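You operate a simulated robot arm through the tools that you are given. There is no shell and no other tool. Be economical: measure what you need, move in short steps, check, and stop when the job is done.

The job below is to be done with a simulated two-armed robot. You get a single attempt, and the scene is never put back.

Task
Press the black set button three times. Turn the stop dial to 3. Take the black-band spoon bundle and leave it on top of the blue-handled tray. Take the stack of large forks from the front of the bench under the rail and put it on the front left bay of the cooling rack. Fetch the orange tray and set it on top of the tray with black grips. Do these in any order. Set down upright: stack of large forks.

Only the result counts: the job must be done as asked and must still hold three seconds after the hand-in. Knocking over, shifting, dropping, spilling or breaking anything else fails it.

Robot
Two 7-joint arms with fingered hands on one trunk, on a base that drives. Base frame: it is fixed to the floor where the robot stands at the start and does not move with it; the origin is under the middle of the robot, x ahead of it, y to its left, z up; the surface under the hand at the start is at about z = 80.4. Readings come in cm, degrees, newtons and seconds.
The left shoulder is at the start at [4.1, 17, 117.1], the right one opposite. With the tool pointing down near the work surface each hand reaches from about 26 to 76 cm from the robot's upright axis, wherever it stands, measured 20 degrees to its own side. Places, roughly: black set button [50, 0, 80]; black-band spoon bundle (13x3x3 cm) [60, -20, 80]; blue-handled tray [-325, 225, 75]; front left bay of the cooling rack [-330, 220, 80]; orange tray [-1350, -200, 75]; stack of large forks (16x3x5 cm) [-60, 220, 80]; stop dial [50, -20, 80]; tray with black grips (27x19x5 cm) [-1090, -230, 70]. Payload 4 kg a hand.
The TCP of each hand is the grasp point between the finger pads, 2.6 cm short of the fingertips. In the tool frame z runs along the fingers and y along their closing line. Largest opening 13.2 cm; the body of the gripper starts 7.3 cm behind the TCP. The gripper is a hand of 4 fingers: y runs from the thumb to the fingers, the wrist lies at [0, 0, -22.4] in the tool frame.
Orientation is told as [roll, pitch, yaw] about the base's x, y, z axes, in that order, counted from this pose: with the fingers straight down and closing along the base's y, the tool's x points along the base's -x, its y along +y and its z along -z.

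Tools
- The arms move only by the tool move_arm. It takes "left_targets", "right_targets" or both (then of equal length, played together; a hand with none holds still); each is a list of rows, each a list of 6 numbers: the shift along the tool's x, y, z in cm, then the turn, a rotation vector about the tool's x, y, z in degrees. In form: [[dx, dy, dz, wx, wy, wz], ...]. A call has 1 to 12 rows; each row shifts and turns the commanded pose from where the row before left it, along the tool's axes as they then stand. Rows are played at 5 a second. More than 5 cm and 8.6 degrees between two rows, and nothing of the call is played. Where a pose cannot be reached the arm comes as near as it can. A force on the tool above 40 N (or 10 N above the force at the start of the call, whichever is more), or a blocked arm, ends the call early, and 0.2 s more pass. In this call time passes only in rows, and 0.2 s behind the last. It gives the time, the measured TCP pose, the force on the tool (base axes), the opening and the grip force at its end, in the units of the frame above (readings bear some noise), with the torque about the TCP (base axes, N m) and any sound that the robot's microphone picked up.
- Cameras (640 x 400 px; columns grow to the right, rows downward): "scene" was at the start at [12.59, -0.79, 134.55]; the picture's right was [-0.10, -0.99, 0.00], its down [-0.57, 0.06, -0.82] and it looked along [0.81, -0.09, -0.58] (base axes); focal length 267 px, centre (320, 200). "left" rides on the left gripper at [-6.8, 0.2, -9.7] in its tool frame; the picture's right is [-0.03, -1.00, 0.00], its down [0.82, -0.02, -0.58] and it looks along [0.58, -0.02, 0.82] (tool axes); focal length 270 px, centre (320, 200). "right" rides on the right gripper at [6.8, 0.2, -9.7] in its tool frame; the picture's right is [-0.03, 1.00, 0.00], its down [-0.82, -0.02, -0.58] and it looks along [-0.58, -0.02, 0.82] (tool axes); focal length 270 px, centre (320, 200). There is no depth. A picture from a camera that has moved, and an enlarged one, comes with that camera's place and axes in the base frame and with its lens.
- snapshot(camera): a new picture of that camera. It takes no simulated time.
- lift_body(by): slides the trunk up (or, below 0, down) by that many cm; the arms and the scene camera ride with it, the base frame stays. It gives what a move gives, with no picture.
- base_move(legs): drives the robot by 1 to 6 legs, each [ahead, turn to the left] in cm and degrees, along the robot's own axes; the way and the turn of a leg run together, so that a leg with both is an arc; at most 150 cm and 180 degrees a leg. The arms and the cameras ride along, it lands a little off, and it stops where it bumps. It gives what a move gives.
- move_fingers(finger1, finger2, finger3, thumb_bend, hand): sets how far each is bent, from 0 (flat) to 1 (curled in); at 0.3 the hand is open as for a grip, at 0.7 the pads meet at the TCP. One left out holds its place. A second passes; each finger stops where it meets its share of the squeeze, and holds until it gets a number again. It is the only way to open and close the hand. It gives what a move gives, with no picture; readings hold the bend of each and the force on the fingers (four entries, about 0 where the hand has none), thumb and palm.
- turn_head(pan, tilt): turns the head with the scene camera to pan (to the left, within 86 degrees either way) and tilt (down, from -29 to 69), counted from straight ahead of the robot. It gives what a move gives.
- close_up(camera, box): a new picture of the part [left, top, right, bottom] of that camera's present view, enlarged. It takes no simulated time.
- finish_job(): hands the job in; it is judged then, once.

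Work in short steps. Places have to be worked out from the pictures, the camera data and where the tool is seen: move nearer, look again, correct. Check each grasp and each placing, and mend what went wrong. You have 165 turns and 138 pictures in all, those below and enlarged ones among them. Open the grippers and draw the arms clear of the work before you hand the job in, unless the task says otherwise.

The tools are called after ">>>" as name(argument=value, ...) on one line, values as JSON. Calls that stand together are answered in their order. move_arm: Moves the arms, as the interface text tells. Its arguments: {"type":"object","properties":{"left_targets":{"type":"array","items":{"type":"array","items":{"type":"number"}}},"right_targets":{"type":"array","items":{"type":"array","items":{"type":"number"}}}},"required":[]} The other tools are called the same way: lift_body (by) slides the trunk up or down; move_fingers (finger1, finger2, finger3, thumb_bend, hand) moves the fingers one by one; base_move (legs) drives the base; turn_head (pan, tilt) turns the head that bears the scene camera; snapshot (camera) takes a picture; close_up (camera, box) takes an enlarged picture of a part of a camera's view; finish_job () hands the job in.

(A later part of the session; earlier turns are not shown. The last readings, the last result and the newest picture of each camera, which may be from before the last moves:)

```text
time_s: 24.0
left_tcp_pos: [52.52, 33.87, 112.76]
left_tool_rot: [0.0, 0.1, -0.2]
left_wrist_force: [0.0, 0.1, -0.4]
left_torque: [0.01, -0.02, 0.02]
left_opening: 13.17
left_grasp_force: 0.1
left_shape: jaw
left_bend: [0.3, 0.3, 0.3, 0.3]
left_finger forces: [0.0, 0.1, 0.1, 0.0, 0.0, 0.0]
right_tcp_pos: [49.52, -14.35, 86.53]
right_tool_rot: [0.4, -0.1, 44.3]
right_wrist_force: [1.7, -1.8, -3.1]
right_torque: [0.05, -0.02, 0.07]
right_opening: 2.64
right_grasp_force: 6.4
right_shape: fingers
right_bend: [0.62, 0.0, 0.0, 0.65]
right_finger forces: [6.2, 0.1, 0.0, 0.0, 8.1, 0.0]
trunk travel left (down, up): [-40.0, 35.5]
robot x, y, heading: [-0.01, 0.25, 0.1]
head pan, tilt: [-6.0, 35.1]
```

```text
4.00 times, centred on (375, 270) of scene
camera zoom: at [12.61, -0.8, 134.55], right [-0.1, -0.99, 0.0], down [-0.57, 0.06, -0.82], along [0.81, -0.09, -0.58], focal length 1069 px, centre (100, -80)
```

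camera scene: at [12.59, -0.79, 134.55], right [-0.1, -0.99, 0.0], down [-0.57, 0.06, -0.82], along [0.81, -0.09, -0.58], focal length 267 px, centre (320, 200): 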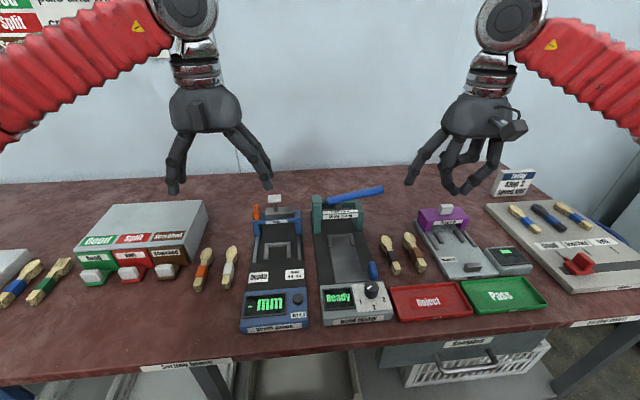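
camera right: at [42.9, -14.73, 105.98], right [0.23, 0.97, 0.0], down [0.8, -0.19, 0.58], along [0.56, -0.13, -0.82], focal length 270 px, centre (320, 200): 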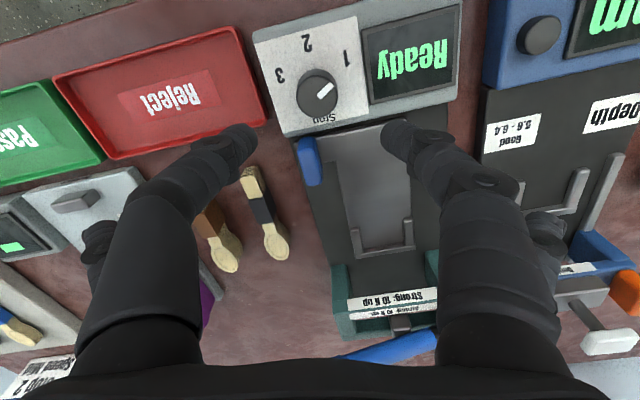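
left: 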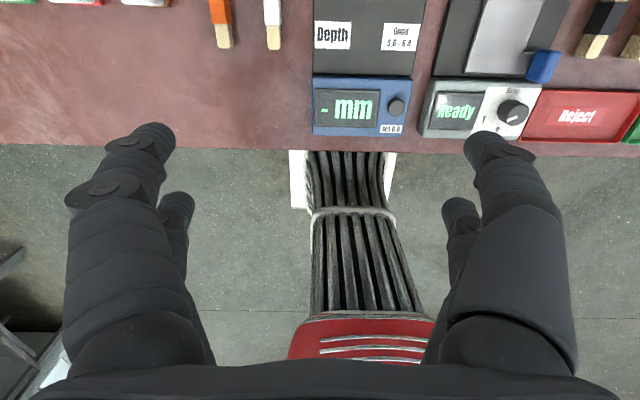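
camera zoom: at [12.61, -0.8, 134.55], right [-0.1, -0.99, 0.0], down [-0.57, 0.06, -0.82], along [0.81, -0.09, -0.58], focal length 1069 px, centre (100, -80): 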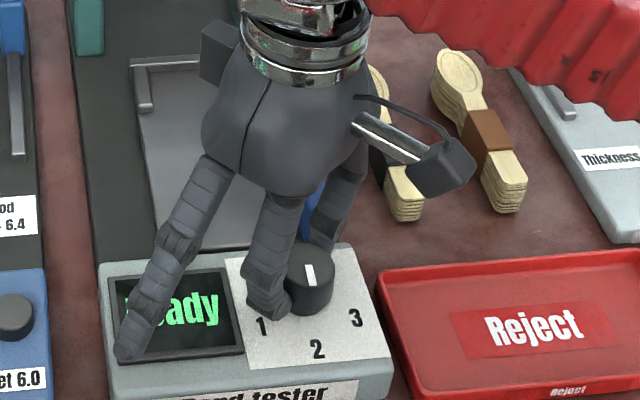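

The knob follows perfectly (56° done). I release, wind the wrist back 56° around the knob, and regrip.

>>> move_fingers(hand="right", finger1=0.57, thumb_bend=0.58)

>>> move_arm(right_targets=[[0.02, -0.306, 0, 0, 0, 8], [0.02, -0.306, 0, 0, 0, 8], [0.02, -0.306, 0, 0, 0, 8], [0.02, -0.306, 0, 0, 0, 8], [0.02, -0.306, 0, 0, 0, 8], [0.02, -0.306, 0, 0, 0, 8], [0.02, -0.306, 0, 0, 0, 8]])

>>> move_fingers(hand="right", finger1=0.7, thumb_bend=0.7)

>>> move_arm(right_targets=[[0.02, 0.306, 0, 0, 0, -8], [0.02, 0.306, 0, 0, 0, -8], [0.02, 0.306, 0, 0, 0, -8], [0.02, 0.306, 0, 0, 0, -8], [0.02, 0.306, 0, 0, 0, -8], [0.02, 0.306, 0, 0, 0, -8], [0.02, 0.306, 0, 0, 0, -8], [0.02, 0.306, 0, 0, 0, -8]])

>>> close_up(camera="right", box=[200, 20, 440, 200])

>>> close_up(camera="scene", box=[310, 220, 440, 320])

```text
time_s: 25.0
left_tcp_pos: [52.61, 33.84, 112.95]
left_tool_rot: [0.0, 0.2, -0.3]
left_wrist_force: [-0.5, 0.6, -0.1]
left_torque: [0.04, -0.01, 0.02]
left_opening: 13.2
left_grasp_force: 0.1
left_shape: jaw
left_bend: [0.3, 0.3, 0.3, 0.3]
left_finger forces: [0.0, 0.0, 0.0, 0.1, 0.1, 0.1]
right_tcp_pos: [49.51, -14.36, 86.54]
right_tool_rot: [0.1, -0.1, 44.2]
right_wrist_force: [0.5, 0.2, -1.1]
right_torque: [0.02, 0.02, 0.05]
right_opening: 4.38
right_grasp_force: 0.0
right_shape: fingers
right_bend: [0.56, 0.0, 0.0, 0.57]
right_finger forces: [0.1, 0.0, 0.1, 0.0, 0.0, 0.0]
trunk travel left (down, up): [-40.0, 35.5]
robot x, y, heading: [-0.32, -0.3, 0.2]
head pan, tilt: [-6.0, 35.1]
```

```text
time_s: 26.6
left_tcp_pos: [52.63, 33.81, 112.79]
left_tool_rot: [0.0, 0.1, -0.3]
left_wrist_force: [0.8, 0.0, 0.1]
left_torque: [0.0, -0.01, 0.0]
left_opening: 13.19
left_grasp_force: 0.1
left_shape: jaw
left_bend: [0.3, 0.3, 0.3, 0.3]
left_finger forces: [0.1, 0.0, 0.0, 0.1, 0.1, 0.1]
right_tcp_pos: [50.12, -16.43, 86.66]
right_tool_rot: [0.2, 0.2, -12.0]
right_wrist_force: [-0.2, -0.8, -0.1]
right_torque: [0.01, -0.02, -0.03]
right_opening: 4.36
right_grasp_force: 0.0
right_shape: fingers
right_bend: [0.56, 0.0, 0.0, 0.57]
right_finger forces: [0.0, 0.0, 0.0, 0.0, 0.1, 0.0]
trunk travel left (down, up): [-40.0, 35.5]
robot x, y, heading: [-0.18, -0.08, 0.0]
head pan, tilt: [-6.0, 35.1]
```

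```text
time_s: 27.6
left_tcp_pos: [52.49, 33.84, 112.75]
left_tool_rot: [-0.1, 0.2, -0.2]
left_wrist_force: [0.1, -0.3, 1.6]
left_torque: [-0.01, 0.0, 0.0]
left_opening: 13.17
left_grasp_force: 0.0
left_shape: jaw
left_bend: [0.3, 0.3, 0.3, 0.3]
left_finger forces: [0.1, 0.0, 0.0, 0.0, 0.0, 0.0]
right_tcp_pos: [50.1, -16.51, 86.51]
right_tool_rot: [0.2, 0.2, -11.8]
right_wrist_force: [0.6, -2.7, -1.0]
right_torque: [-0.07, -0.02, 0.11]
right_opening: 2.61
right_grasp_force: 8.0
right_shape: fingers
right_bend: [0.62, 0.0, 0.0, 0.65]
right_finger forces: [5.9, 0.1, 0.0, 0.1, 9.2, 0.1]
trunk travel left (down, up): [-40.0, 35.5]
robot x, y, heading: [0.01, -0.01, -0.1]
head pan, tilt: [-6.0, 35.1]
```

```text
time_s: 29.4
left_tcp_pos: [52.62, 34.03, 112.77]
left_tool_rot: [0.0, 0.1, -0.3]
left_wrist_force: [0.5, -0.5, 0.8]
left_torque: [-0.04, 0.01, 0.03]
left_opening: 13.2
left_grasp_force: 0.0
left_shape: jaw
left_bend: [0.3, 0.3, 0.3, 0.3]
left_finger forces: [0.0, 0.1, 0.1, 0.1, 0.0, 0.0]
right_tcp_pos: [49.41, -14.16, 86.52]
right_tool_rot: [0.1, -0.2, 52.3]
right_wrist_force: [5.4, 1.0, -1.1]
right_torque: [0.0, -0.12, -0.06]
right_opening: 2.61
right_grasp_force: 8.7
right_shape: fingers
right_bend: [0.62, 0.0, 0.0, 0.65]
right_finger forces: [7.4, 0.1, 0.1, 0.0, 9.0, 0.0]
trunk travel left (down, up): [-40.0, 35.5]
robot x, y, heading: [-0.19, 0.01, 0.1]
head pan, tilt: [-6.0, 35.1]
```

```text
2.22 times, centred on (320, 110) of right
camera zoom: at [45.07, -19.63, 96.34], right [-0.78, 0.63, 0.0], down [0.52, 0.63, 0.58], along [0.36, 0.45, -0.82], focal length 601 px, centre (320, 400)
```

zoom: 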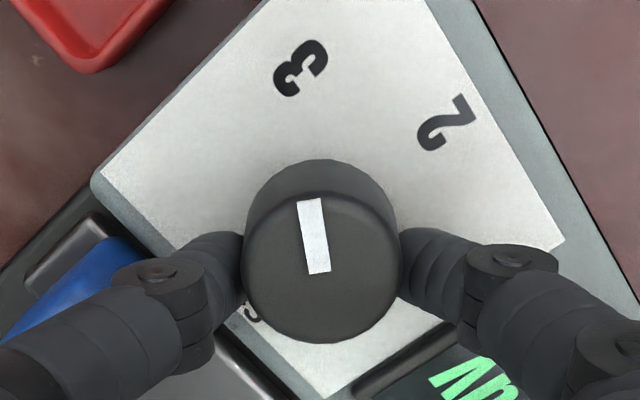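

```text
4.00 times, centred on (375, 270) of scene
camera zoom: at [12.66, -0.77, 134.54], right [-0.1, -0.99, 0.0], down [-0.57, 0.06, -0.82], along [0.81, -0.09, -0.58], focal length 1069 px, centre (100, -80)
```

zoom: 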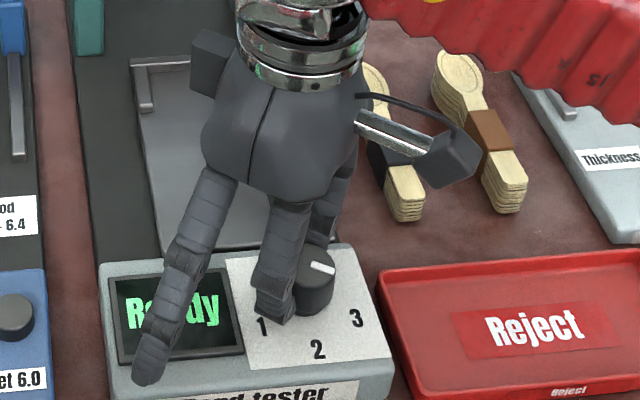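

The pointer now reads ≈3 (computed 58° vs label 57–60°). I release, lift, unwind the yaw, then re-look.

>>> move_fingers(hand="right", finger1=0.56, thumb_bend=0.58)

>>> move_arm(right_targets=[[0, 0, -2, 0, 0, 0], [0, 0, -4, 0, 0, 0], [0, 0, -4.5, 0, 0, 0], [0, 0, 0, 0, 0, 8.5], [0, 0, 0, 0, 0, 8.5], [0, 0, 0, 0, 0, 8.5], [0, 0, 0, 0, 0, 8.5], [0, 0, 0, 0, 0, 8.5], [0, 0, 0, 0, 0, 8.5]])

>>> close_up(camera="scene", box=[310, 220, 440, 320])

>>> snapshot(camera="right")

```text
time_s: 30.4
left_tcp_pos: [52.61, 33.82, 112.84]
left_tool_rot: [0.0, 0.1, -0.3]
left_wrist_force: [0.7, -0.7, -0.7]
left_torque: [0.03, 0.0, 0.01]
left_opening: 13.17
left_grasp_force: 0.0
left_shape: jaw
left_bend: [0.3, 0.3, 0.3, 0.3]
left_finger forces: [0.0, 0.0, 0.1, 0.1, 0.1, 0.1]
right_tcp_pos: [49.17, -14.23, 86.42]
right_tool_rot: [0.2, 0.0, 52.2]
right_wrist_force: [-0.4, 0.9, -0.5]
right_torque: [0.01, 0.0, 0.0]
right_opening: 4.34
right_grasp_force: 0.1
right_shape: fingers
right_bend: [0.56, 0.0, 0.0, 0.57]
right_finger forces: [0.0, 0.0, 0.1, 0.0, 0.0, 0.1]
trunk travel left (down, up): [-40.0, 35.5]
robot x, y, heading: [-0.28, -0.07, 0.0]
head pan, tilt: [-6.0, 35.1]
```

```text
time_s: 32.4
left_tcp_pos: [52.38, 33.88, 112.87]
left_tool_rot: [0.0, 0.1, -0.4]
left_wrist_force: [0.4, 0.3, 0.2]
left_torque: [0.0, 0.02, 0.02]
left_opening: 13.19
left_grasp_force: 0.0
left_shape: jaw
left_bend: [0.3, 0.3, 0.3, 0.3]
left_finger forces: [0.0, 0.0, 0.0, 0.1, 0.1, 0.0]
right_tcp_pos: [49.34, -14.27, 96.89]
right_tool_rot: [0.2, 0.1, 1.0]
right_wrist_force: [-1.2, -0.1, -1.1]
right_torque: [-0.02, 0.02, -0.01]
right_opening: 4.36
right_grasp_force: 0.1
right_shape: fingers
right_bend: [0.56, 0.0, 0.0, 0.57]
right_finger forces: [0.0, 0.0, 0.0, 0.1, 0.0, 0.0]
trunk travel left (down, up): [-40.0, 35.5]
robot x, y, heading: [0.23, 0.0, -0.1]
head pan, tilt: [-6.0, 35.1]
```

```text
4.00 times, centred on (375, 270) of scene
camera zoom: at [12.58, -0.78, 134.55], right [-0.1, -0.99, 0.0], down [-0.57, 0.06, -0.82], along [0.81, -0.09, -0.58], focal length 1069 px, centre (100, -80)
```

zoom: 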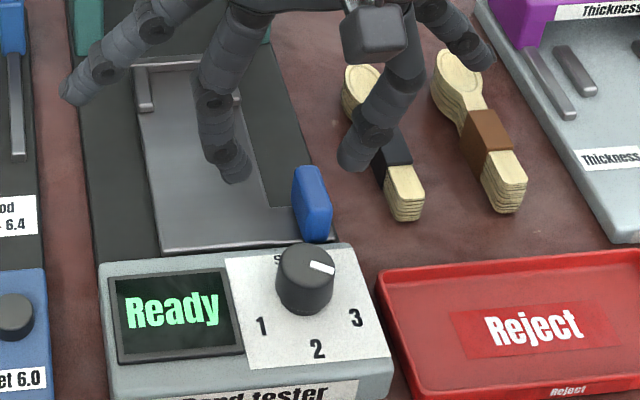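

```text
108 pictures are left
camera right: at [42.53, -14.36, 106.86], right [0.01, 1.0, 0.0], down [0.82, -0.01, 0.58], along [0.58, 0.0, -0.82], focal length 270 px, centre (320, 200)
```

right: 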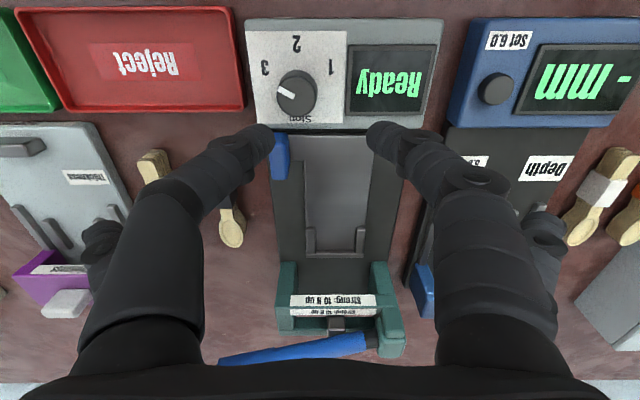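

Dial reads 3. The black-band bundle lies nearly along x, centred ≈(59.8, −24.4). I set all four fingers to a narrow opening and move above it.

>>> move_arm(right_targets=[[-3.33, -3.37, 0, 0, 0, 1.5], [-3.33, -3.37, 0, 0, 0, 1.5], [-3.33, -3.37, 0, 0, 0, 0]])

>>> move_fingers(hand="right", finger1=0.53, finger2=0.53, finger3=0.53, thumb_bend=0.53)

>>> snapshot(camera="right")

```text
time_s: 33.2
left_tcp_pos: [52.57, 33.77, 112.78]
left_tool_rot: [0.0, 0.1, -0.3]
left_wrist_force: [0.1, 0.2, -0.7]
left_torque: [0.0, 0.04, -0.03]
left_opening: 13.21
left_grasp_force: 0.1
left_shape: jaw
left_bend: [0.3, 0.3, 0.3, 0.3]
left_finger forces: [0.1, 0.0, 0.0, 0.0, 0.0, 0.0]
right_tcp_pos: [59.36, -24.59, 96.67]
right_tool_rot: [0.2, 0.2, -1.8]
right_wrist_force: [-0.1, -1.7, 0.2]
right_torque: [0.0, 0.03, 0.01]
right_opening: 4.37
right_grasp_force: 0.1
right_shape: fingers
right_bend: [0.56, 0.0, 0.0, 0.57]
right_finger forces: [0.1, 0.1, 0.1, 0.0, 0.0, 0.0]
trunk travel left (down, up): [-40.0, 35.5]
robot x, y, heading: [0.36, 0.22, -0.2]
head pan, tilt: [-6.0, 35.1]
```

```text
time_s: 34.2
left_tcp_pos: [52.5, 33.74, 112.83]
left_tool_rot: [0.0, 0.1, -0.2]
left_wrist_force: [0.4, -0.2, -0.1]
left_torque: [0.0, 0.01, 0.01]
left_opening: 13.19
left_grasp_force: 0.1
left_shape: jaw
left_bend: [0.3, 0.3, 0.3, 0.3]
left_finger forces: [0.0, 0.0, 0.1, 0.1, 0.1, 0.1]
right_tcp_pos: [59.25, -24.34, 96.98]
right_tool_rot: [0.2, 0.1, -1.8]
right_wrist_force: [0.3, 0.2, 0.0]
right_torque: [-0.01, -0.01, 0.01]
right_opening: 5.53
right_grasp_force: 0.1
right_shape: fingers
right_bend: [0.53, 0.53, 0.53, 0.53]
right_finger forces: [0.0, 0.1, 0.0, 0.0, 0.0, 0.0]
trunk travel left (down, up): [-40.0, 35.5]
robot x, y, heading: [-0.02, -0.1, 0.0]
head pan, tilt: [-6.0, 35.1]
```

```text
107 pictures are left
camera right: at [52.48, -24.21, 106.71], right [0.06, 1.0, 0.0], down [0.82, -0.05, 0.58], along [0.57, -0.03, -0.82], focal length 270 px, centre (320, 200)
```

right: 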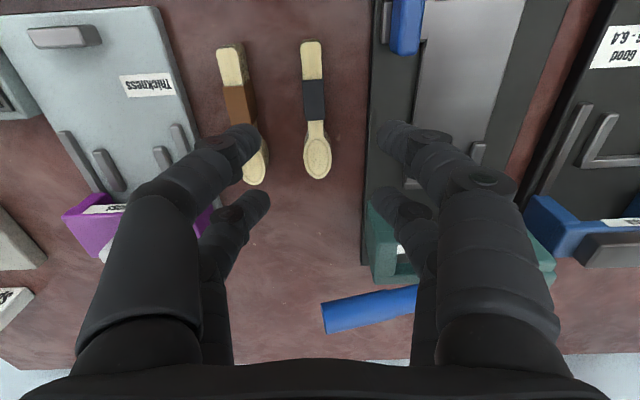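

Refined: bundle centre (60.2, −25.0). Neighbours are near, so I narrow the fingers to 0.58 and descend to TCP z≈84.5, centred in y.

>>> move_fingers(hand="right", finger1=0.58, finger2=0.58, finger3=0.58, thumb_bend=0.58)

>>> move_arm(right_targets=[[-0.2, -0.65, 4, 0, 0, 0], [0, 0, 4, 0, 0, 0], [0, 0, 1.5, 0, 0, 0]])

>>> snapshot(camera="right")

>>> close_up(camera="scene", box=[330, 170, 490, 300])

```text
time_s: 35.2
left_tcp_pos: [52.49, 33.83, 112.79]
left_tool_rot: [0.0, 0.1, -0.3]
left_wrist_force: [-0.2, -0.5, 0.1]
left_torque: [0.0, 0.01, -0.01]
left_opening: 13.19
left_grasp_force: 0.0
left_shape: jaw
left_bend: [0.3, 0.3, 0.3, 0.3]
left_finger forces: [0.0, 0.0, 0.0, 0.0, 0.1, 0.0]
right_tcp_pos: [59.29, -24.49, 96.93]
right_tool_rot: [0.2, 0.1, -1.8]
right_wrist_force: [0.0, 0.3, 0.1]
right_torque: [0.01, -0.02, -0.02]
right_opening: 4.29
right_grasp_force: 0.1
right_shape: fingers
right_bend: [0.57, 0.57, 0.57, 0.57]
right_finger forces: [0.0, 0.0, 0.0, 0.1, 0.0, 0.0]
trunk travel left (down, up): [-40.0, 35.5]
robot x, y, heading: [0.24, -0.36, -0.2]
head pan, tilt: [-6.0, 35.1]
```

```text
time_s: 36.0
left_tcp_pos: [52.45, 33.89, 112.89]
left_tool_rot: [0.0, 0.1, -0.3]
left_wrist_force: [0.1, -0.4, -1.2]
left_torque: [0.02, 0.01, -0.03]
left_opening: 13.19
left_grasp_force: 0.1
left_shape: jaw
left_bend: [0.3, 0.3, 0.3, 0.3]
left_finger forces: [0.0, 0.0, 0.1, 0.0, 0.0, 0.0]
right_tcp_pos: [59.51, -25.13, 87.4]
right_tool_rot: [0.2, 0.1, -1.7]
right_wrist_force: [0.6, -0.5, -0.1]
right_torque: [0.0, -0.03, 0.04]
right_opening: 4.29
right_grasp_force: 0.1
right_shape: fingers
right_bend: [0.57, 0.57, 0.57, 0.57]
right_finger forces: [0.0, 0.0, 0.0, 0.0, 0.1, 0.0]
trunk travel left (down, up): [-40.0, 35.5]
robot x, y, heading: [0.06, 0.36, -0.0]
head pan, tilt: [-6.0, 35.1]
```

```text
106 pictures are left
camera right: at [52.67, -24.82, 97.23], right [0.06, 1.0, 0.0], down [0.82, -0.05, 0.58], along [0.58, -0.03, -0.82], focal length 270 px, centre (320, 200)
```

right: 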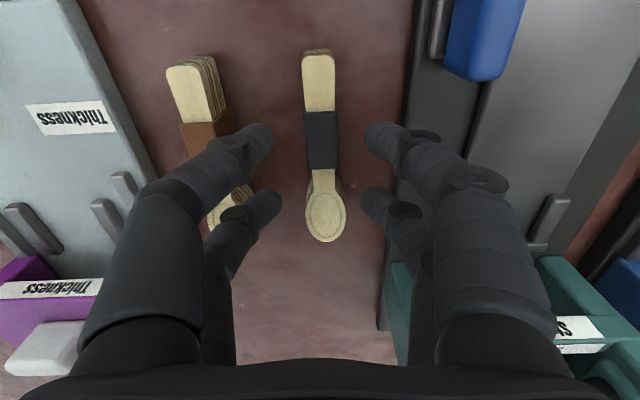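

```text
3.08 times, centred on (410, 235) of scene
camera zoom: at [12.6, -0.79, 134.55], right [-0.1, -0.99, 0.0], down [-0.57, 0.06, -0.82], along [0.81, -0.09, -0.58], focal length 822 px, centre (43, 92)
```

zoom: 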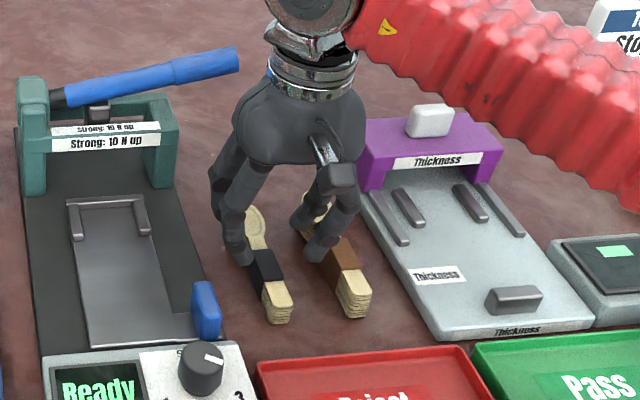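

Alignment is good, but the brown bundle is only ~0.5 cm from finger3; I narrow the thumb side a little and then descend slowly 2.8 cm.

>>> move_fingers(hand="right", finger3=0.605, thumb_bend=0.605)

>>> move_arm(right_targets=[[0, 0.2, 1, 0, 0, 0], [0, 0, 1, 0, 0, 0], [0, 0, 0.8, 0, 0, 0]])

>>> snapshot(camera="right")

```text
time_s: 37.0
left_tcp_pos: [52.5, 33.93, 112.76]
left_tool_rot: [0.0, 0.1, -0.3]
left_wrist_force: [-0.9, -0.3, 1.1]
left_torque: [-0.02, 0.0, -0.04]
left_opening: 13.21
left_grasp_force: 0.1
left_shape: jaw
left_bend: [0.3, 0.3, 0.3, 0.3]
left_finger forces: [0.0, 0.0, 0.0, 0.0, 0.1, 0.0]
right_tcp_pos: [59.42, -25.0, 87.44]
right_tool_rot: [0.2, 0.1, -1.8]
right_wrist_force: [0.2, -0.3, 0.3]
right_torque: [0.03, 0.01, -0.01]
right_opening: 3.81
right_grasp_force: 0.1
right_shape: fingers
right_bend: [0.57, 0.57, 0.6, 0.6]
right_finger forces: [0.0, 0.0, 0.1, 0.0, 0.1, 0.0]
trunk travel left (down, up): [-40.0, 35.5]
robot x, y, heading: [-0.03, 0.16, 0.1]
head pan, tilt: [-6.0, 35.1]
```

```text
time_s: 37.8
left_tcp_pos: [52.53, 33.82, 112.71]
left_tool_rot: [-0.1, 0.1, -0.4]
left_wrist_force: [-1.0, 0.1, 0.0]
left_torque: [0.01, -0.03, 0.01]
left_opening: 13.19
left_grasp_force: 0.1
left_shape: jaw
left_bend: [0.3, 0.3, 0.3, 0.3]
left_finger forces: [0.0, 0.1, 0.0, 0.0, 0.1, 0.1]
right_tcp_pos: [59.35, -24.81, 84.61]
right_tool_rot: [0.2, 0.1, -1.7]
right_wrist_force: [-1.0, -0.4, 1.2]
right_torque: [0.02, -0.03, 0.01]
right_opening: 3.81
right_grasp_force: 0.1
right_shape: fingers
right_bend: [0.57, 0.57, 0.6, 0.6]
right_finger forces: [0.1, 0.0, 0.1, 0.1, 0.1, 0.0]
trunk travel left (down, up): [-40.0, 35.5]
robot x, y, heading: [0.02, -0.04, -0.1]
head pan, tilt: [-6.0, 35.1]
```

```text
104 pictures are left
camera right: at [52.67, -24.61, 94.46], right [0.06, 1.0, 0.0], down [0.82, -0.05, 0.58], along [0.57, -0.03, -0.82], focal length 270 px, centre (320, 200)
```

right: 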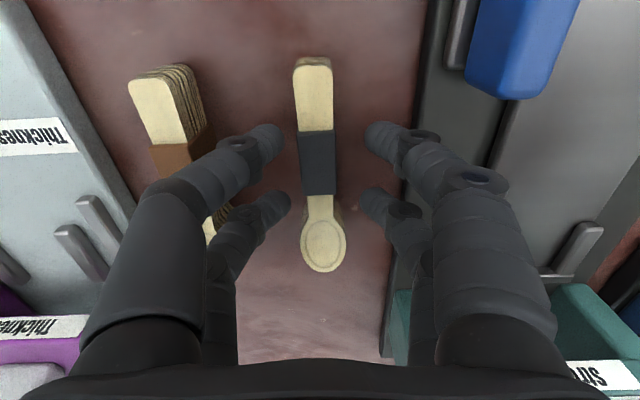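

No contact, bundle sits between both pairs. Closing.

>>> move_fingers(hand="right", finger1=0.74, finger2=0.74, finger3=0.74, thumb_bend=0.74)

>>> snapshot(camera="right")

```text
time_s: 38.8
left_tcp_pos: [52.39, 33.96, 112.96]
left_tool_rot: [0.0, 0.1, -0.3]
left_wrist_force: [-0.1, 0.0, 0.2]
left_torque: [-0.01, -0.03, -0.02]
left_opening: 13.21
left_grasp_force: 0.1
left_shape: jaw
left_bend: [0.3, 0.3, 0.3, 0.3]
left_finger forces: [0.1, 0.0, 0.0, 0.0, 0.0, 0.1]
right_tcp_pos: [59.47, -24.75, 84.65]
right_tool_rot: [0.1, 0.2, -1.8]
right_wrist_force: [0.9, 0.4, 0.1]
right_torque: [0.02, 0.0, 0.02]
right_opening: 1.11
right_grasp_force: 15.8
right_shape: fingers
right_bend: [0.7, 0.7, 0.71, 0.68]
right_finger forces: [8.2, 7.8, 6.9, 0.1, 9.1, 0.1]
trunk travel left (down, up): [-40.0, 35.5]
robot x, y, heading: [-0.12, 0.05, 0.0]
head pan, tilt: [-6.0, 35.1]
```

```text
103 pictures are left
camera right: at [52.67, -24.62, 94.49], right [0.06, 1.0, 0.0], down [0.82, -0.05, 0.58], along [0.57, -0.03, -0.82], focal length 270 px, centre (320, 200)
```

right: 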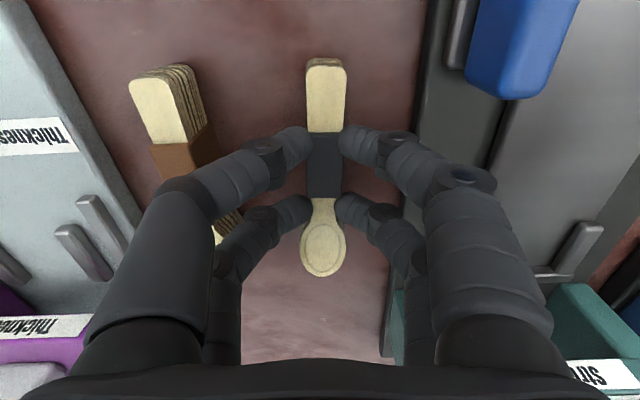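

Firm 16 N grip on all fingers. I lift straight up 15 cm and check.

>>> move_arm(right_targets=[[0, 0, -2, 0, 0, 0], [0, 0, -4, 0, 0, 0], [0, 0, -4.5, 0, 0, 0], [0, 0, -4.5, 0, 0, 0], [0, 0, -4.5, 0, 0, 0]])

>>> snapshot(camera="scene")

```text
time_s: 40.0
left_tcp_pos: [52.49, 33.83, 112.94]
left_tool_rot: [0.1, -0.1, -0.3]
left_wrist_force: [0.4, -1.2, 0.7]
left_torque: [0.03, 0.02, -0.01]
left_opening: 13.21
left_grasp_force: 0.0
left_shape: jaw
left_bend: [0.3, 0.3, 0.3, 0.3]
left_finger forces: [0.0, 0.0, 0.0, 0.0, 0.1, 0.1]
right_tcp_pos: [59.33, -24.85, 104.25]
right_tool_rot: [0.3, 0.1, -1.8]
right_wrist_force: [0.6, -0.1, -0.2]
right_torque: [0.0, -0.05, 0.02]
right_opening: 1.14
right_grasp_force: 16.1
right_shape: fingers
right_bend: [0.7, 0.7, 0.71, 0.68]
right_finger forces: [8.3, 7.7, 6.8, 0.0, 9.2, 0.0]
trunk travel left (down, up): [-40.0, 35.5]
robot x, y, heading: [-0.3, -0.1, 0.2]
head pan, tilt: [-6.0, 35.1]
```

```text
102 pictures are left
camera scene: at [12.54, -0.75, 134.56], right [-0.1, -0.99, 0.0], down [-0.57, 0.06, -0.82], along [0.81, -0.09, -0.58], focal length 267 px, centre (320, 200)
```

scene: 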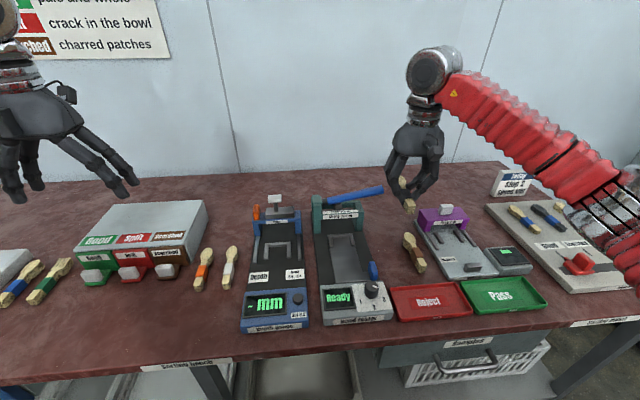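

The spoon bundle is held; brown one untouched. I tuck both arms in and look left with the head to plan the drive.

>>> move_arm(right_targets=[[4, 0, -1, 0, 0, 0], [4, 0, -1, 0, 0, 0], [4, 0, -1, 0, 0, 0], [4, 0, -1, 0, 0, 0], [3, 0, 0, 0, 0, 0]], left_targets=[[3, -2, 0, 0, 0, 0], [3, -2, 0, 0, 0, 0], [3, -1, 0, 0, 0, 0], [3, 0, 0, 0, 0, 0], [0, 0, 0, 0, 0, 0]])

>>> turn_head(pan=80, tilt=25)

>>> snapshot(camera="scene")

```text
time_s: 41.2
left_tcp_pos: [40.41, 28.63, 113.13]
left_tool_rot: [0.0, 0.1, -0.2]
left_wrist_force: [-0.5, 0.5, -0.1]
left_torque: [0.03, 0.0, -0.01]
left_opening: 13.2
left_grasp_force: 0.1
left_shape: jaw
left_bend: [0.3, 0.3, 0.3, 0.3]
left_finger forces: [0.0, 0.0, 0.1, 0.1, 0.1, 0.0]
right_tcp_pos: [40.28, -24.3, 108.13]
right_tool_rot: [0.1, 0.3, -1.8]
right_wrist_force: [0.4, -0.4, -0.6]
right_torque: [-0.01, 0.0, 0.0]
right_opening: 1.12
right_grasp_force: 15.6
right_shape: fingers
right_bend: [0.7, 0.7, 0.71, 0.68]
right_finger forces: [8.1, 7.6, 6.8, 0.1, 9.0, 0.0]
trunk travel left (down, up): [-40.0, 35.5]
robot x, y, heading: [0.15, -0.14, 0.2]
head pan, tilt: [-6.0, 35.1]
```

```text
time_s: 42.8
left_tcp_pos: [40.29, 28.68, 113.13]
left_tool_rot: [-0.1, 0.1, -0.2]
left_wrist_force: [0.2, 0.4, 0.0]
left_torque: [0.01, 0.0, -0.02]
left_opening: 13.18
left_grasp_force: 0.1
left_shape: jaw
left_bend: [0.3, 0.3, 0.3, 0.3]
left_finger forces: [0.1, 0.1, 0.0, 0.1, 0.1, 0.0]
right_tcp_pos: [40.4, -24.31, 108.17]
right_tool_rot: [0.2, 0.1, -1.8]
right_wrist_force: [0.3, 0.3, -0.2]
right_torque: [-0.03, 0.03, 0.0]
right_opening: 1.15
right_grasp_force: 16.1
right_shape: fingers
right_bend: [0.7, 0.7, 0.71, 0.68]
right_finger forces: [8.2, 7.7, 6.8, 0.0, 8.9, 0.0]
trunk travel left (down, up): [-40.0, 35.5]
robot x, y, heading: [0.09, -0.05, -0.0]
head pan, tilt: [80.0, 25.0]
```

```text
101 pictures are left
camera scene: at [5.42, 9.2, 136.15], right [0.98, -0.17, 0.0], down [-0.07, -0.42, -0.91], along [0.16, 0.89, -0.42], focal length 267 px, centre (320, 200)
```

scene: 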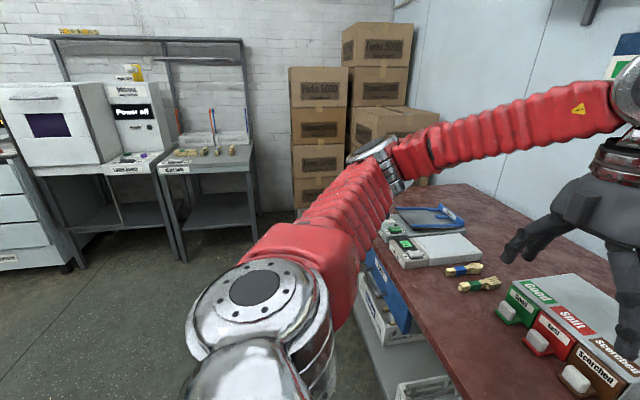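

The rail bench is at the +y wall. I back up 60 cm, turn left 90° to face it, and set the head ahead.

>>> base_move(legs=[[-60, 0], [0, 90]])

>>> turn_head(pan=0, tilt=25)

>>> snapshot(camera="scene")

```text
time_s: 48.7
left_tcp_pos: [-53.59, 49.51, 113.11]
left_tool_rot: [-0.1, 0.0, 47.4]
left_wrist_force: [-0.4, 0.3, -0.5]
left_torque: [-0.02, -0.06, 0.04]
left_opening: 13.23
left_grasp_force: 0.1
left_shape: jaw
left_bend: [0.3, 0.3, 0.3, 0.3]
left_finger forces: [0.0, 0.1, 0.0, 0.1, 0.1, 0.1]
right_tcp_pos: [-14.24, 13.5, 108.43]
right_tool_rot: [-0.1, -0.1, 45.7]
right_wrist_force: [0.4, 0.5, 1.4]
right_torque: [0.01, 0.01, -0.02]
right_opening: 1.14
right_grasp_force: 15.7
right_shape: fingers
right_bend: [0.7, 0.71, 0.72, 0.68]
right_finger forces: [7.8, 7.1, 6.6, 0.0, 8.4, 0.0]
trunk travel left (down, up): [-40.0, 35.5]
robot x, y, heading: [-56.31, -2.48, 49.5]
head pan, tilt: [80.0, 25.0]
stopped in leg 2: the robot was blocked; the commanded pose is now the measured one
```

```text
time_s: 50.2
left_tcp_pos: [-53.39, 49.37, 113.15]
left_tool_rot: [0.0, 0.0, 47.4]
left_wrist_force: [0.5, -0.4, 0.1]
left_torque: [0.02, 0.0, 0.0]
left_opening: 13.19
left_grasp_force: 0.1
left_shape: jaw
left_bend: [0.3, 0.3, 0.3, 0.3]
left_finger forces: [0.0, 0.0, 0.1, 0.0, 0.0, 0.0]
right_tcp_pos: [-14.34, 13.46, 108.11]
right_tool_rot: [0.2, 0.1, 45.8]
right_wrist_force: [-1.1, 0.7, -1.0]
right_torque: [-0.02, 0.0, 0.0]
right_opening: 1.12
right_grasp_force: 15.5
right_shape: fingers
right_bend: [0.7, 0.71, 0.72, 0.68]
right_finger forces: [7.8, 7.1, 6.5, 0.1, 8.4, 0.0]
trunk travel left (down, up): [-40.0, 35.5]
robot x, y, heading: [-56.13, -3.04, 49.7]
head pan, tilt: [0.0, 25.0]
```

```text
100 pictures are left
camera scene: at [-48.0, 7.07, 136.15], right [0.76, -0.65, 0.0], down [-0.27, -0.32, -0.91], along [0.59, 0.69, -0.42], focal length 267 px, centre (320, 200)
```

scene: 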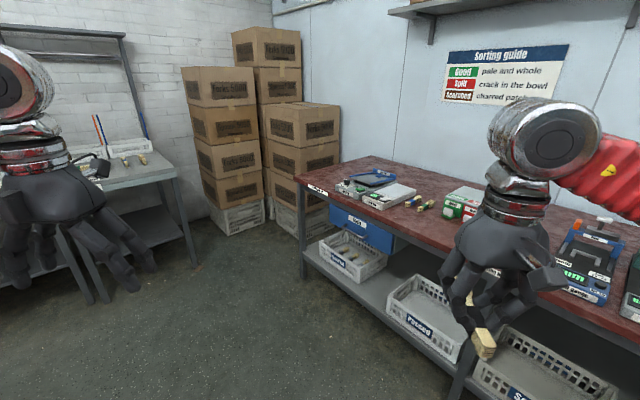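

Something blocked the turn. I look to both sides to see what is close.

>>> turn_head(pan=86, tilt=40)

>>> snapshot(camera="scene")

>>> turn_head(pan=-86, tilt=40)

>>> snapshot(camera="scene")

```text
time_s: 51.8
left_tcp_pos: [-53.54, 49.26, 113.14]
left_tool_rot: [-0.1, -0.1, 47.4]
left_wrist_force: [-0.7, -0.2, 0.3]
left_torque: [0.0, 0.02, 0.04]
left_opening: 13.21
left_grasp_force: 0.1
left_shape: jaw
left_bend: [0.3, 0.3, 0.3, 0.3]
left_finger forces: [0.0, 0.1, 0.0, 0.0, 0.0, 0.1]
right_tcp_pos: [-14.21, 13.48, 108.29]
right_tool_rot: [0.1, 0.1, 45.8]
right_wrist_force: [-0.4, 0.0, 0.4]
right_torque: [0.0, -0.01, 0.01]
right_opening: 1.12
right_grasp_force: 15.1
right_shape: fingers
right_bend: [0.7, 0.71, 0.72, 0.68]
right_finger forces: [7.8, 7.0, 6.5, 0.0, 8.4, 0.0]
trunk travel left (down, up): [-40.0, 35.5]
robot x, y, heading: [-56.51, -2.98, 49.7]
head pan, tilt: [85.9, 40.0]
```

```text
99 pictures are left
camera scene: at [-60.03, 5.98, 133.82], right [0.7, 0.71, 0.0], down [0.46, -0.45, -0.77], along [-0.55, 0.54, -0.64], focal length 267 px, centre (320, 200)
```

scene: 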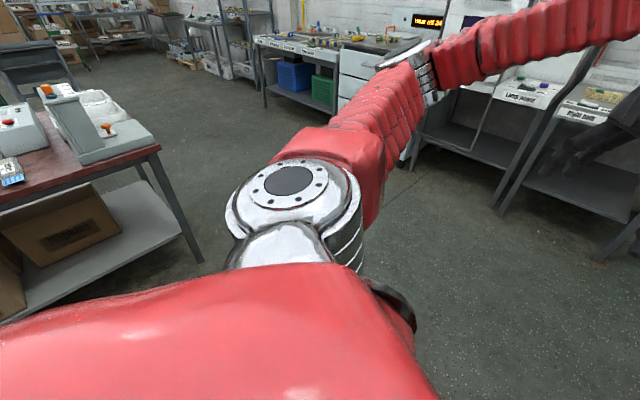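

```text
time_s: 54.4
left_tcp_pos: [-53.48, 49.29, 113.02]
left_tool_rot: [0.0, 0.0, 47.4]
left_wrist_force: [1.3, 0.7, -0.8]
left_torque: [0.02, 0.02, 0.02]
left_opening: 13.2
left_grasp_force: 0.0
left_shape: jaw
left_bend: [0.3, 0.3, 0.3, 0.3]
left_finger forces: [0.0, 0.1, 0.1, 0.0, 0.1, 0.0]
right_tcp_pos: [-14.31, 13.49, 108.12]
right_tool_rot: [0.1, 0.1, 45.8]
right_wrist_force: [0.4, 0.0, 0.3]
right_torque: [0.03, 0.01, 0.0]
right_opening: 1.11
right_grasp_force: 15.0
right_shape: fingers
right_bend: [0.7, 0.71, 0.72, 0.68]
right_finger forces: [7.7, 7.0, 6.5, 0.0, 8.5, 0.0]
trunk travel left (down, up): [-40.0, 35.5]
robot x, y, heading: [-56.63, -2.95, 49.7]
head pan, tilt: [-85.9, 40.0]
```

```text
98 pictures are left
camera scene: at [-47.1, -5.0, 133.82], right [-0.59, -0.81, 0.0], down [-0.52, 0.38, -0.77], along [0.62, -0.45, -0.64], focal length 267 px, centre (320, 200)
```

scene: 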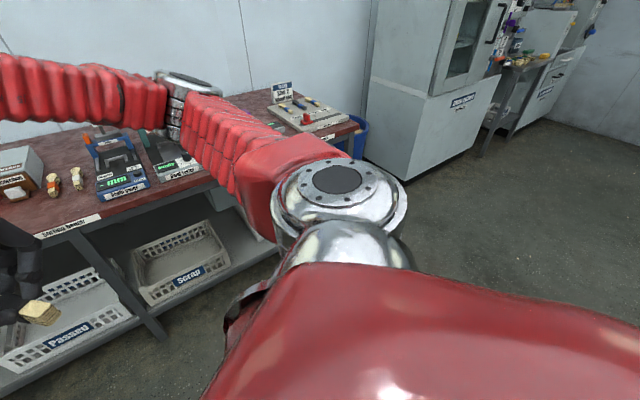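

Nothing visible at the sides; the obstacle must be right behind me. I drive forward 25 cm first, then finish the turn.

>>> base_move(legs=[[25, 0], [0, 40]])

>>> turn_head(pan=0, tilt=25)

>>> snapshot(camera="scene")

```text
time_s: 58.3
left_tcp_pos: [-71.73, 57.75, 113.26]
left_tool_rot: [0.0, 0.0, 87.6]
left_wrist_force: [-0.8, -0.2, -0.1]
left_torque: [-0.03, 0.0, 0.01]
left_opening: 13.2
left_grasp_force: 0.0
left_shape: jaw
left_bend: [0.3, 0.3, 0.3, 0.3]
left_finger forces: [0.1, 0.0, 0.0, 0.1, 0.0, 0.0]
right_tcp_pos: [-18.61, 55.82, 108.23]
right_tool_rot: [0.2, 0.1, 86.0]
right_wrist_force: [-0.6, -0.5, -0.8]
right_torque: [0.01, 0.01, 0.01]
right_opening: 1.13
right_grasp_force: 15.1
right_shape: fingers
right_bend: [0.7, 0.71, 0.72, 0.68]
right_finger forces: [7.9, 7.0, 6.5, 0.1, 8.4, 0.1]
trunk travel left (down, up): [-40.0, 35.5]
robot x, y, heading: [-36.27, 15.71, 89.8]
head pan, tilt: [-85.9, 40.0]
```

```text
time_s: 59.9
left_tcp_pos: [-71.7, 57.69, 113.35]
left_tool_rot: [0.0, -0.1, 87.5]
left_wrist_force: [-0.9, -0.4, 0.0]
left_torque: [-0.01, -0.01, -0.01]
left_opening: 13.18
left_grasp_force: 0.0
left_shape: jaw
left_bend: [0.3, 0.3, 0.3, 0.3]
left_finger forces: [0.1, 0.0, 0.0, 0.0, 0.0, 0.1]
right_tcp_pos: [-18.75, 55.69, 108.31]
right_tool_rot: [0.2, 0.2, 86.0]
right_wrist_force: [0.4, -0.1, 0.2]
right_torque: [0.0, 0.0, 0.0]
right_opening: 1.09
right_grasp_force: 14.0
right_shape: fingers
right_bend: [0.71, 0.71, 0.72, 0.68]
right_finger forces: [7.3, 6.8, 6.1, 0.0, 8.1, 0.0]
trunk travel left (down, up): [-40.0, 35.5]
robot x, y, heading: [-36.31, 15.98, 89.5]
head pan, tilt: [0.0, 25.0]
```

```text
97 pictures are left
camera scene: at [-36.09, 29.12, 136.15], right [1.0, -0.01, 0.0], down [0.0, -0.42, -0.91], along [0.01, 0.91, -0.42], focal length 267 px, centre (320, 200)
```

scene: 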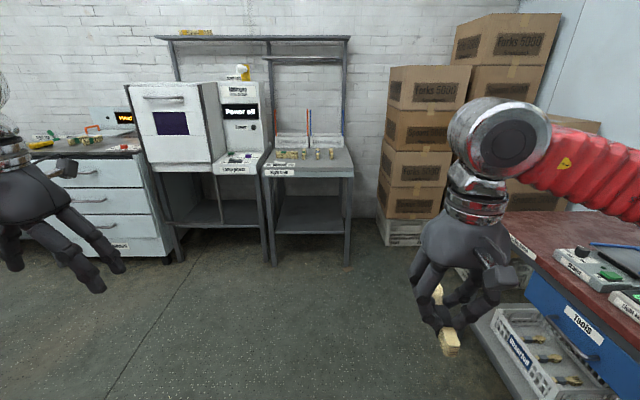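

I can see the rail bench ahead. Close-up of its top.

>>> close_up(camera="scene", box=[250, 120, 370, 195])

```text
5.33 times, centred on (310, 158) of scene
camera zoom: at [-36.09, 29.12, 136.15], right [1.0, -0.01, 0.0], down [0.0, -0.42, -0.91], along [0.01, 0.91, -0.42], focal length 1425 px, centre (373, 427)
```

zoom: 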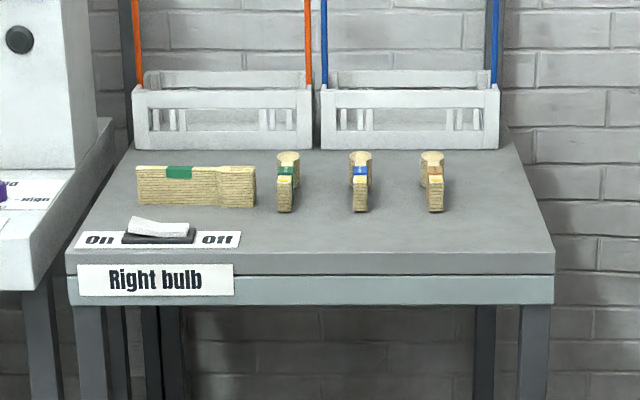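

The large stack (green band, lying along x, 16 cm) is at ≈(−59, 225). The lane ahead is clear; I drive 138 cm forward.

>>> base_move(legs=[[136, 0]])

>>> turn_head(pan=8, tilt=40)

>>> snapshot(camera="scene")

```text
time_s: 66.7
left_tcp_pos: [-70.9, 191.71, 113.18]
left_tool_rot: [0.0, 0.0, 87.7]
left_wrist_force: [-0.3, 0.0, -1.2]
left_torque: [-0.03, -0.02, 0.03]
left_opening: 13.17
left_grasp_force: 0.1
left_shape: jaw
left_bend: [0.3, 0.3, 0.3, 0.3]
left_finger forces: [0.1, 0.0, 0.1, 0.0, 0.1, 0.0]
right_tcp_pos: [-17.88, 189.86, 108.31]
right_tool_rot: [0.1, 0.1, 86.0]
right_wrist_force: [0.7, 1.2, -0.2]
right_torque: [0.01, 0.01, 0.0]
right_opening: 1.06
right_grasp_force: 14.2
right_shape: fingers
right_bend: [0.71, 0.71, 0.72, 0.68]
right_finger forces: [7.5, 6.8, 6.1, 0.0, 8.0, 0.0]
trunk travel left (down, up): [-40.0, 35.5]
robot x, y, heading: [-35.05, 150.11, 89.8]
head pan, tilt: [0.0, 25.0]
```

```text
time_s: 67.5
left_tcp_pos: [-70.95, 191.75, 113.34]
left_tool_rot: [0.0, 0.0, 87.8]
left_wrist_force: [-0.4, -0.3, 0.5]
left_torque: [0.01, -0.02, 0.01]
left_opening: 13.2
left_grasp_force: 0.0
left_shape: jaw
left_bend: [0.3, 0.3, 0.3, 0.3]
left_finger forces: [0.0, 0.0, 0.0, 0.1, 0.0, 0.1]
right_tcp_pos: [-17.85, 189.74, 108.35]
right_tool_rot: [0.3, 0.1, 86.2]
right_wrist_force: [-0.5, -0.4, 0.2]
right_torque: [0.03, -0.01, -0.03]
right_opening: 1.08
right_grasp_force: 13.8
right_shape: fingers
right_bend: [0.71, 0.71, 0.72, 0.68]
right_finger forces: [7.4, 6.9, 6.1, 0.1, 8.0, 0.0]
trunk travel left (down, up): [-40.0, 35.5]
robot x, y, heading: [-35.27, 150.12, 89.4]
head pan, tilt: [8.0, 40.0]
```

```text
95 pictures are left
camera scene: at [-36.4, 162.39, 133.82], right [0.99, 0.13, 0.0], down [0.09, -0.64, -0.77], along [-0.1, 0.76, -0.64], focal length 267 px, centre (320, 200)
```

scene: 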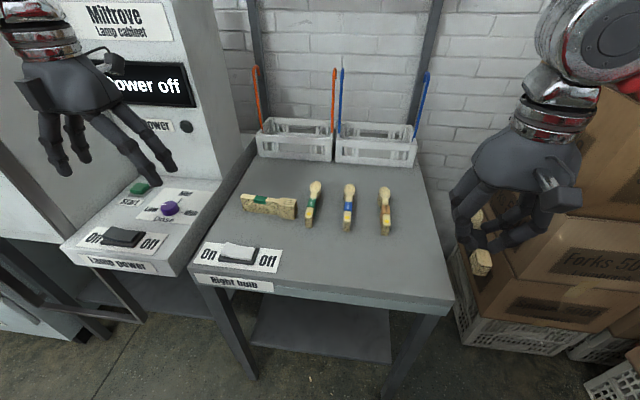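

Stack centre ≈(−58.5, 218.2), long axis along x. The left hand must close along y, i.e. yaw 0 (−90° relative). I move it in a bit and try the clockwise yaw in part.

>>> move_arm(left_targets=[[-2.5, -4, 0, 0, 0, 0], [-2.5, -4, 0, 0, 0, 0], [-2.5, -4, 0, 0, 0, 0], [-2.5, -2, 0, 0, 0, 0], [-2, 0, 0, 0, 0, 8.5], [-2, 0, 0, 0, 0, 8.5], [0, 0, 0, 0, 0, 8.5], [0, 0, 0, 0, 0, 8.5], [0, 0, 0, 0, 0, 8.5], [0, 0, 0, 0, 0, 8.5]])

```text
time_s: 69.7
left_tcp_pos: [-56.04, 205.16, 113.35]
left_tool_rot: [0.0, 0.0, 36.6]
left_wrist_force: [1.0, 0.3, 0.2]
left_torque: [0.0, 0.01, 0.0]
left_opening: 13.2
left_grasp_force: 0.0
left_shape: jaw
left_bend: [0.3, 0.3, 0.3, 0.3]
left_finger forces: [0.0, 0.0, 0.0, 0.1, 0.0, 0.1]
right_tcp_pos: [-17.86, 189.83, 108.35]
right_tool_rot: [0.2, 0.0, 86.1]
right_wrist_force: [0.1, -0.3, -0.9]
right_torque: [-0.01, -0.01, -0.03]
right_opening: 1.07
right_grasp_force: 14.4
right_shape: fingers
right_bend: [0.71, 0.71, 0.72, 0.68]
right_finger forces: [7.4, 6.8, 6.1, 0.0, 8.1, 0.0]
trunk travel left (down, up): [-40.0, 35.5]
robot x, y, heading: [-35.38, 149.76, 89.4]
head pan, tilt: [8.0, 40.0]
```

Works so far; four more 9°-ish turns to yaw ≈0, one degree-step at a time watching for reach warnings.

>>> move_arm(left_targets=[[0, 0, 0, 0, 0, 8.5], [0, 0, 0, 0, 0, 8.5], [0, 0, 0, 0, 0, 8.5], [0, 0, 0, 0, 0, 8.5], [0, 0, 0, 0, 0, 2.6]])

>>> snapshot(camera="left")

```text
time_s: 70.9
left_tcp_pos: [-56.05, 205.07, 113.26]
left_tool_rot: [0.0, -0.1, 0.0]
left_wrist_force: [-0.5, -0.3, -0.3]
left_torque: [0.0, -0.03, -0.02]
left_opening: 13.21
left_grasp_force: 0.0
left_shape: jaw
left_bend: [0.3, 0.3, 0.3, 0.3]
left_finger forces: [0.0, 0.0, 0.0, 0.0, 0.1, 0.0]
right_tcp_pos: [-17.86, 189.89, 108.3]
right_tool_rot: [0.2, 0.1, 86.1]
right_wrist_force: [0.3, 0.1, -0.4]
right_torque: [0.03, -0.04, -0.02]
right_opening: 1.08
right_grasp_force: 14.3
right_shape: fingers
right_bend: [0.71, 0.71, 0.72, 0.68]
right_finger forces: [7.4, 6.8, 6.1, 0.0, 8.1, 0.0]
trunk travel left (down, up): [-40.0, 35.5]
robot x, y, heading: [-35.25, 149.85, 89.5]
head pan, tilt: [8.0, 40.0]
```

```text
94 pictures are left
camera left: at [-49.42, 205.18, 123.04], right [0.02, -1.0, 0.0], down [-0.82, -0.02, 0.58], along [-0.58, -0.01, -0.82], focal length 270 px, centre (320, 200)
```

left: 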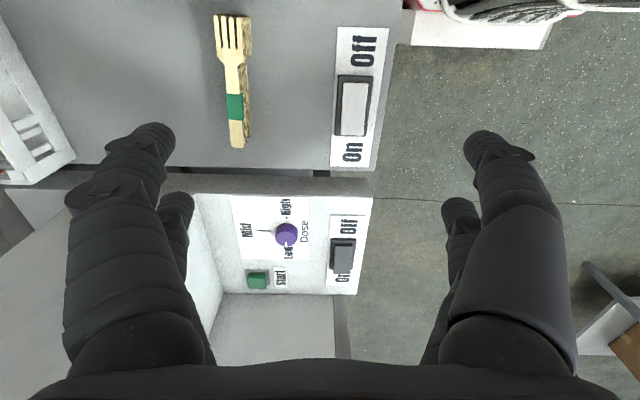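

Yaw 0 is reachable. The stack centre is ≈(−58.4, 216.4), top ≈85. I set the fingers to a medium opening and move above it.

>>> move_fingers(hand="left", finger1=0.5, finger2=0.5, finger3=0.5, thumb_bend=0.5)

>>> move_arm(left_targets=[[0.8, 3.8, 0, 0, 0, 0], [0.8, 3.8, 0, 0, 0, 0], [0.8, 3.8, 0, 0, 0, 0], [0, 0, 4.5, 0, 0, 0], [0, 0, 4.5, 0, 0, 0], [0, 0, 4.5, 0, 0, 4]])

>>> snapshot(camera="left")

>>> close_up(camera="scene", box=[190, 130, 430, 280])

```text
time_s: 71.9
left_tcp_pos: [-56.11, 205.2, 113.23]
left_tool_rot: [0.1, 0.0, 0.1]
left_wrist_force: [-0.1, 0.4, 1.2]
left_torque: [-0.01, -0.02, 0.02]
left_opening: 6.64
left_grasp_force: 0.0
left_shape: fingers
left_bend: [0.5, 0.5, 0.5, 0.5]
left_finger forces: [0.0, 0.1, 0.0, 0.0, 0.0, 0.0]
right_tcp_pos: [-17.97, 189.69, 108.25]
right_tool_rot: [0.2, -0.1, 86.1]
right_wrist_force: [-1.0, -0.1, 0.5]
right_torque: [0.02, -0.01, 0.01]
right_opening: 1.06
right_grasp_force: 14.2
right_shape: fingers
right_bend: [0.71, 0.71, 0.72, 0.68]
right_finger forces: [7.4, 6.8, 6.0, 0.0, 8.1, 0.0]
trunk travel left (down, up): [-40.0, 35.5]
robot x, y, heading: [-35.56, 149.9, 89.9]
head pan, tilt: [8.0, 40.0]
```

```text
time_s: 73.3
left_tcp_pos: [-58.63, 216.31, 99.65]
left_tool_rot: [-0.1, 0.0, -3.9]
left_wrist_force: [-0.2, 0.0, 0.3]
left_torque: [-0.01, 0.02, -0.01]
left_opening: 6.66
left_grasp_force: 0.0
left_shape: fingers
left_bend: [0.5, 0.5, 0.5, 0.5]
left_finger forces: [0.0, 0.0, 0.0, 0.1, 0.0, 0.0]
right_tcp_pos: [-17.76, 189.86, 108.29]
right_tool_rot: [0.2, 0.1, 86.2]
right_wrist_force: [0.1, 1.0, -1.3]
right_torque: [0.02, 0.02, 0.0]
right_opening: 1.08
right_grasp_force: 14.6
right_shape: fingers
right_bend: [0.71, 0.71, 0.72, 0.68]
right_finger forces: [7.4, 6.8, 6.1, 0.0, 8.1, 0.1]
trunk travel left (down, up): [-40.0, 35.5]
robot x, y, heading: [-35.09, 149.98, 90.0]
head pan, tilt: [8.0, 40.0]
```

```text
93 pictures are left
camera left: at [-51.88, 215.99, 109.43], right [-0.04, -1.0, 0.0], down [-0.82, 0.03, 0.58], along [-0.58, 0.02, -0.82], focal length 270 px, centre (320, 200)
```

left: 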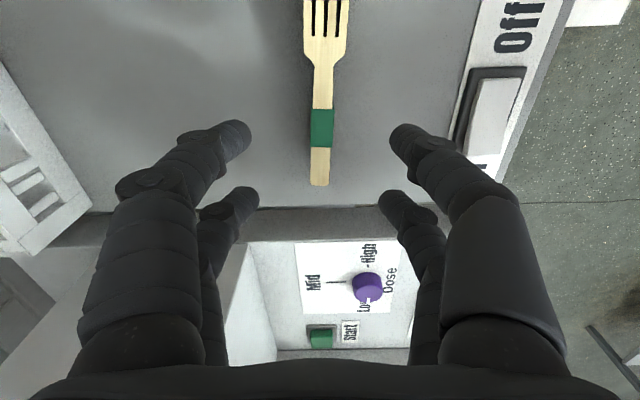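

```text
2.67 times, centred on (310, 205) of scene
camera zoom: at [-36.45, 162.46, 133.81], right [0.99, 0.13, 0.0], down [0.09, -0.64, -0.77], along [-0.1, 0.76, -0.64], focal length 713 px, centre (347, 187)
```

zoom: 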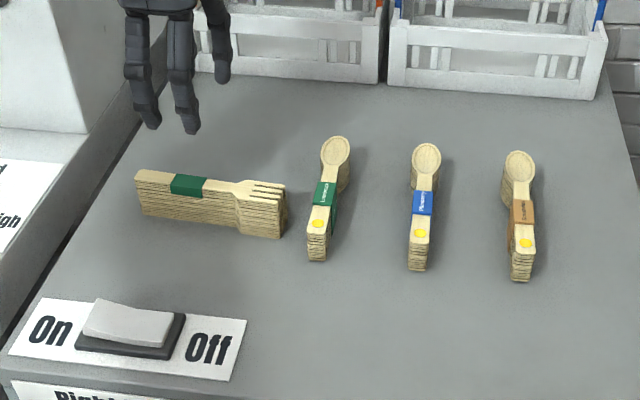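

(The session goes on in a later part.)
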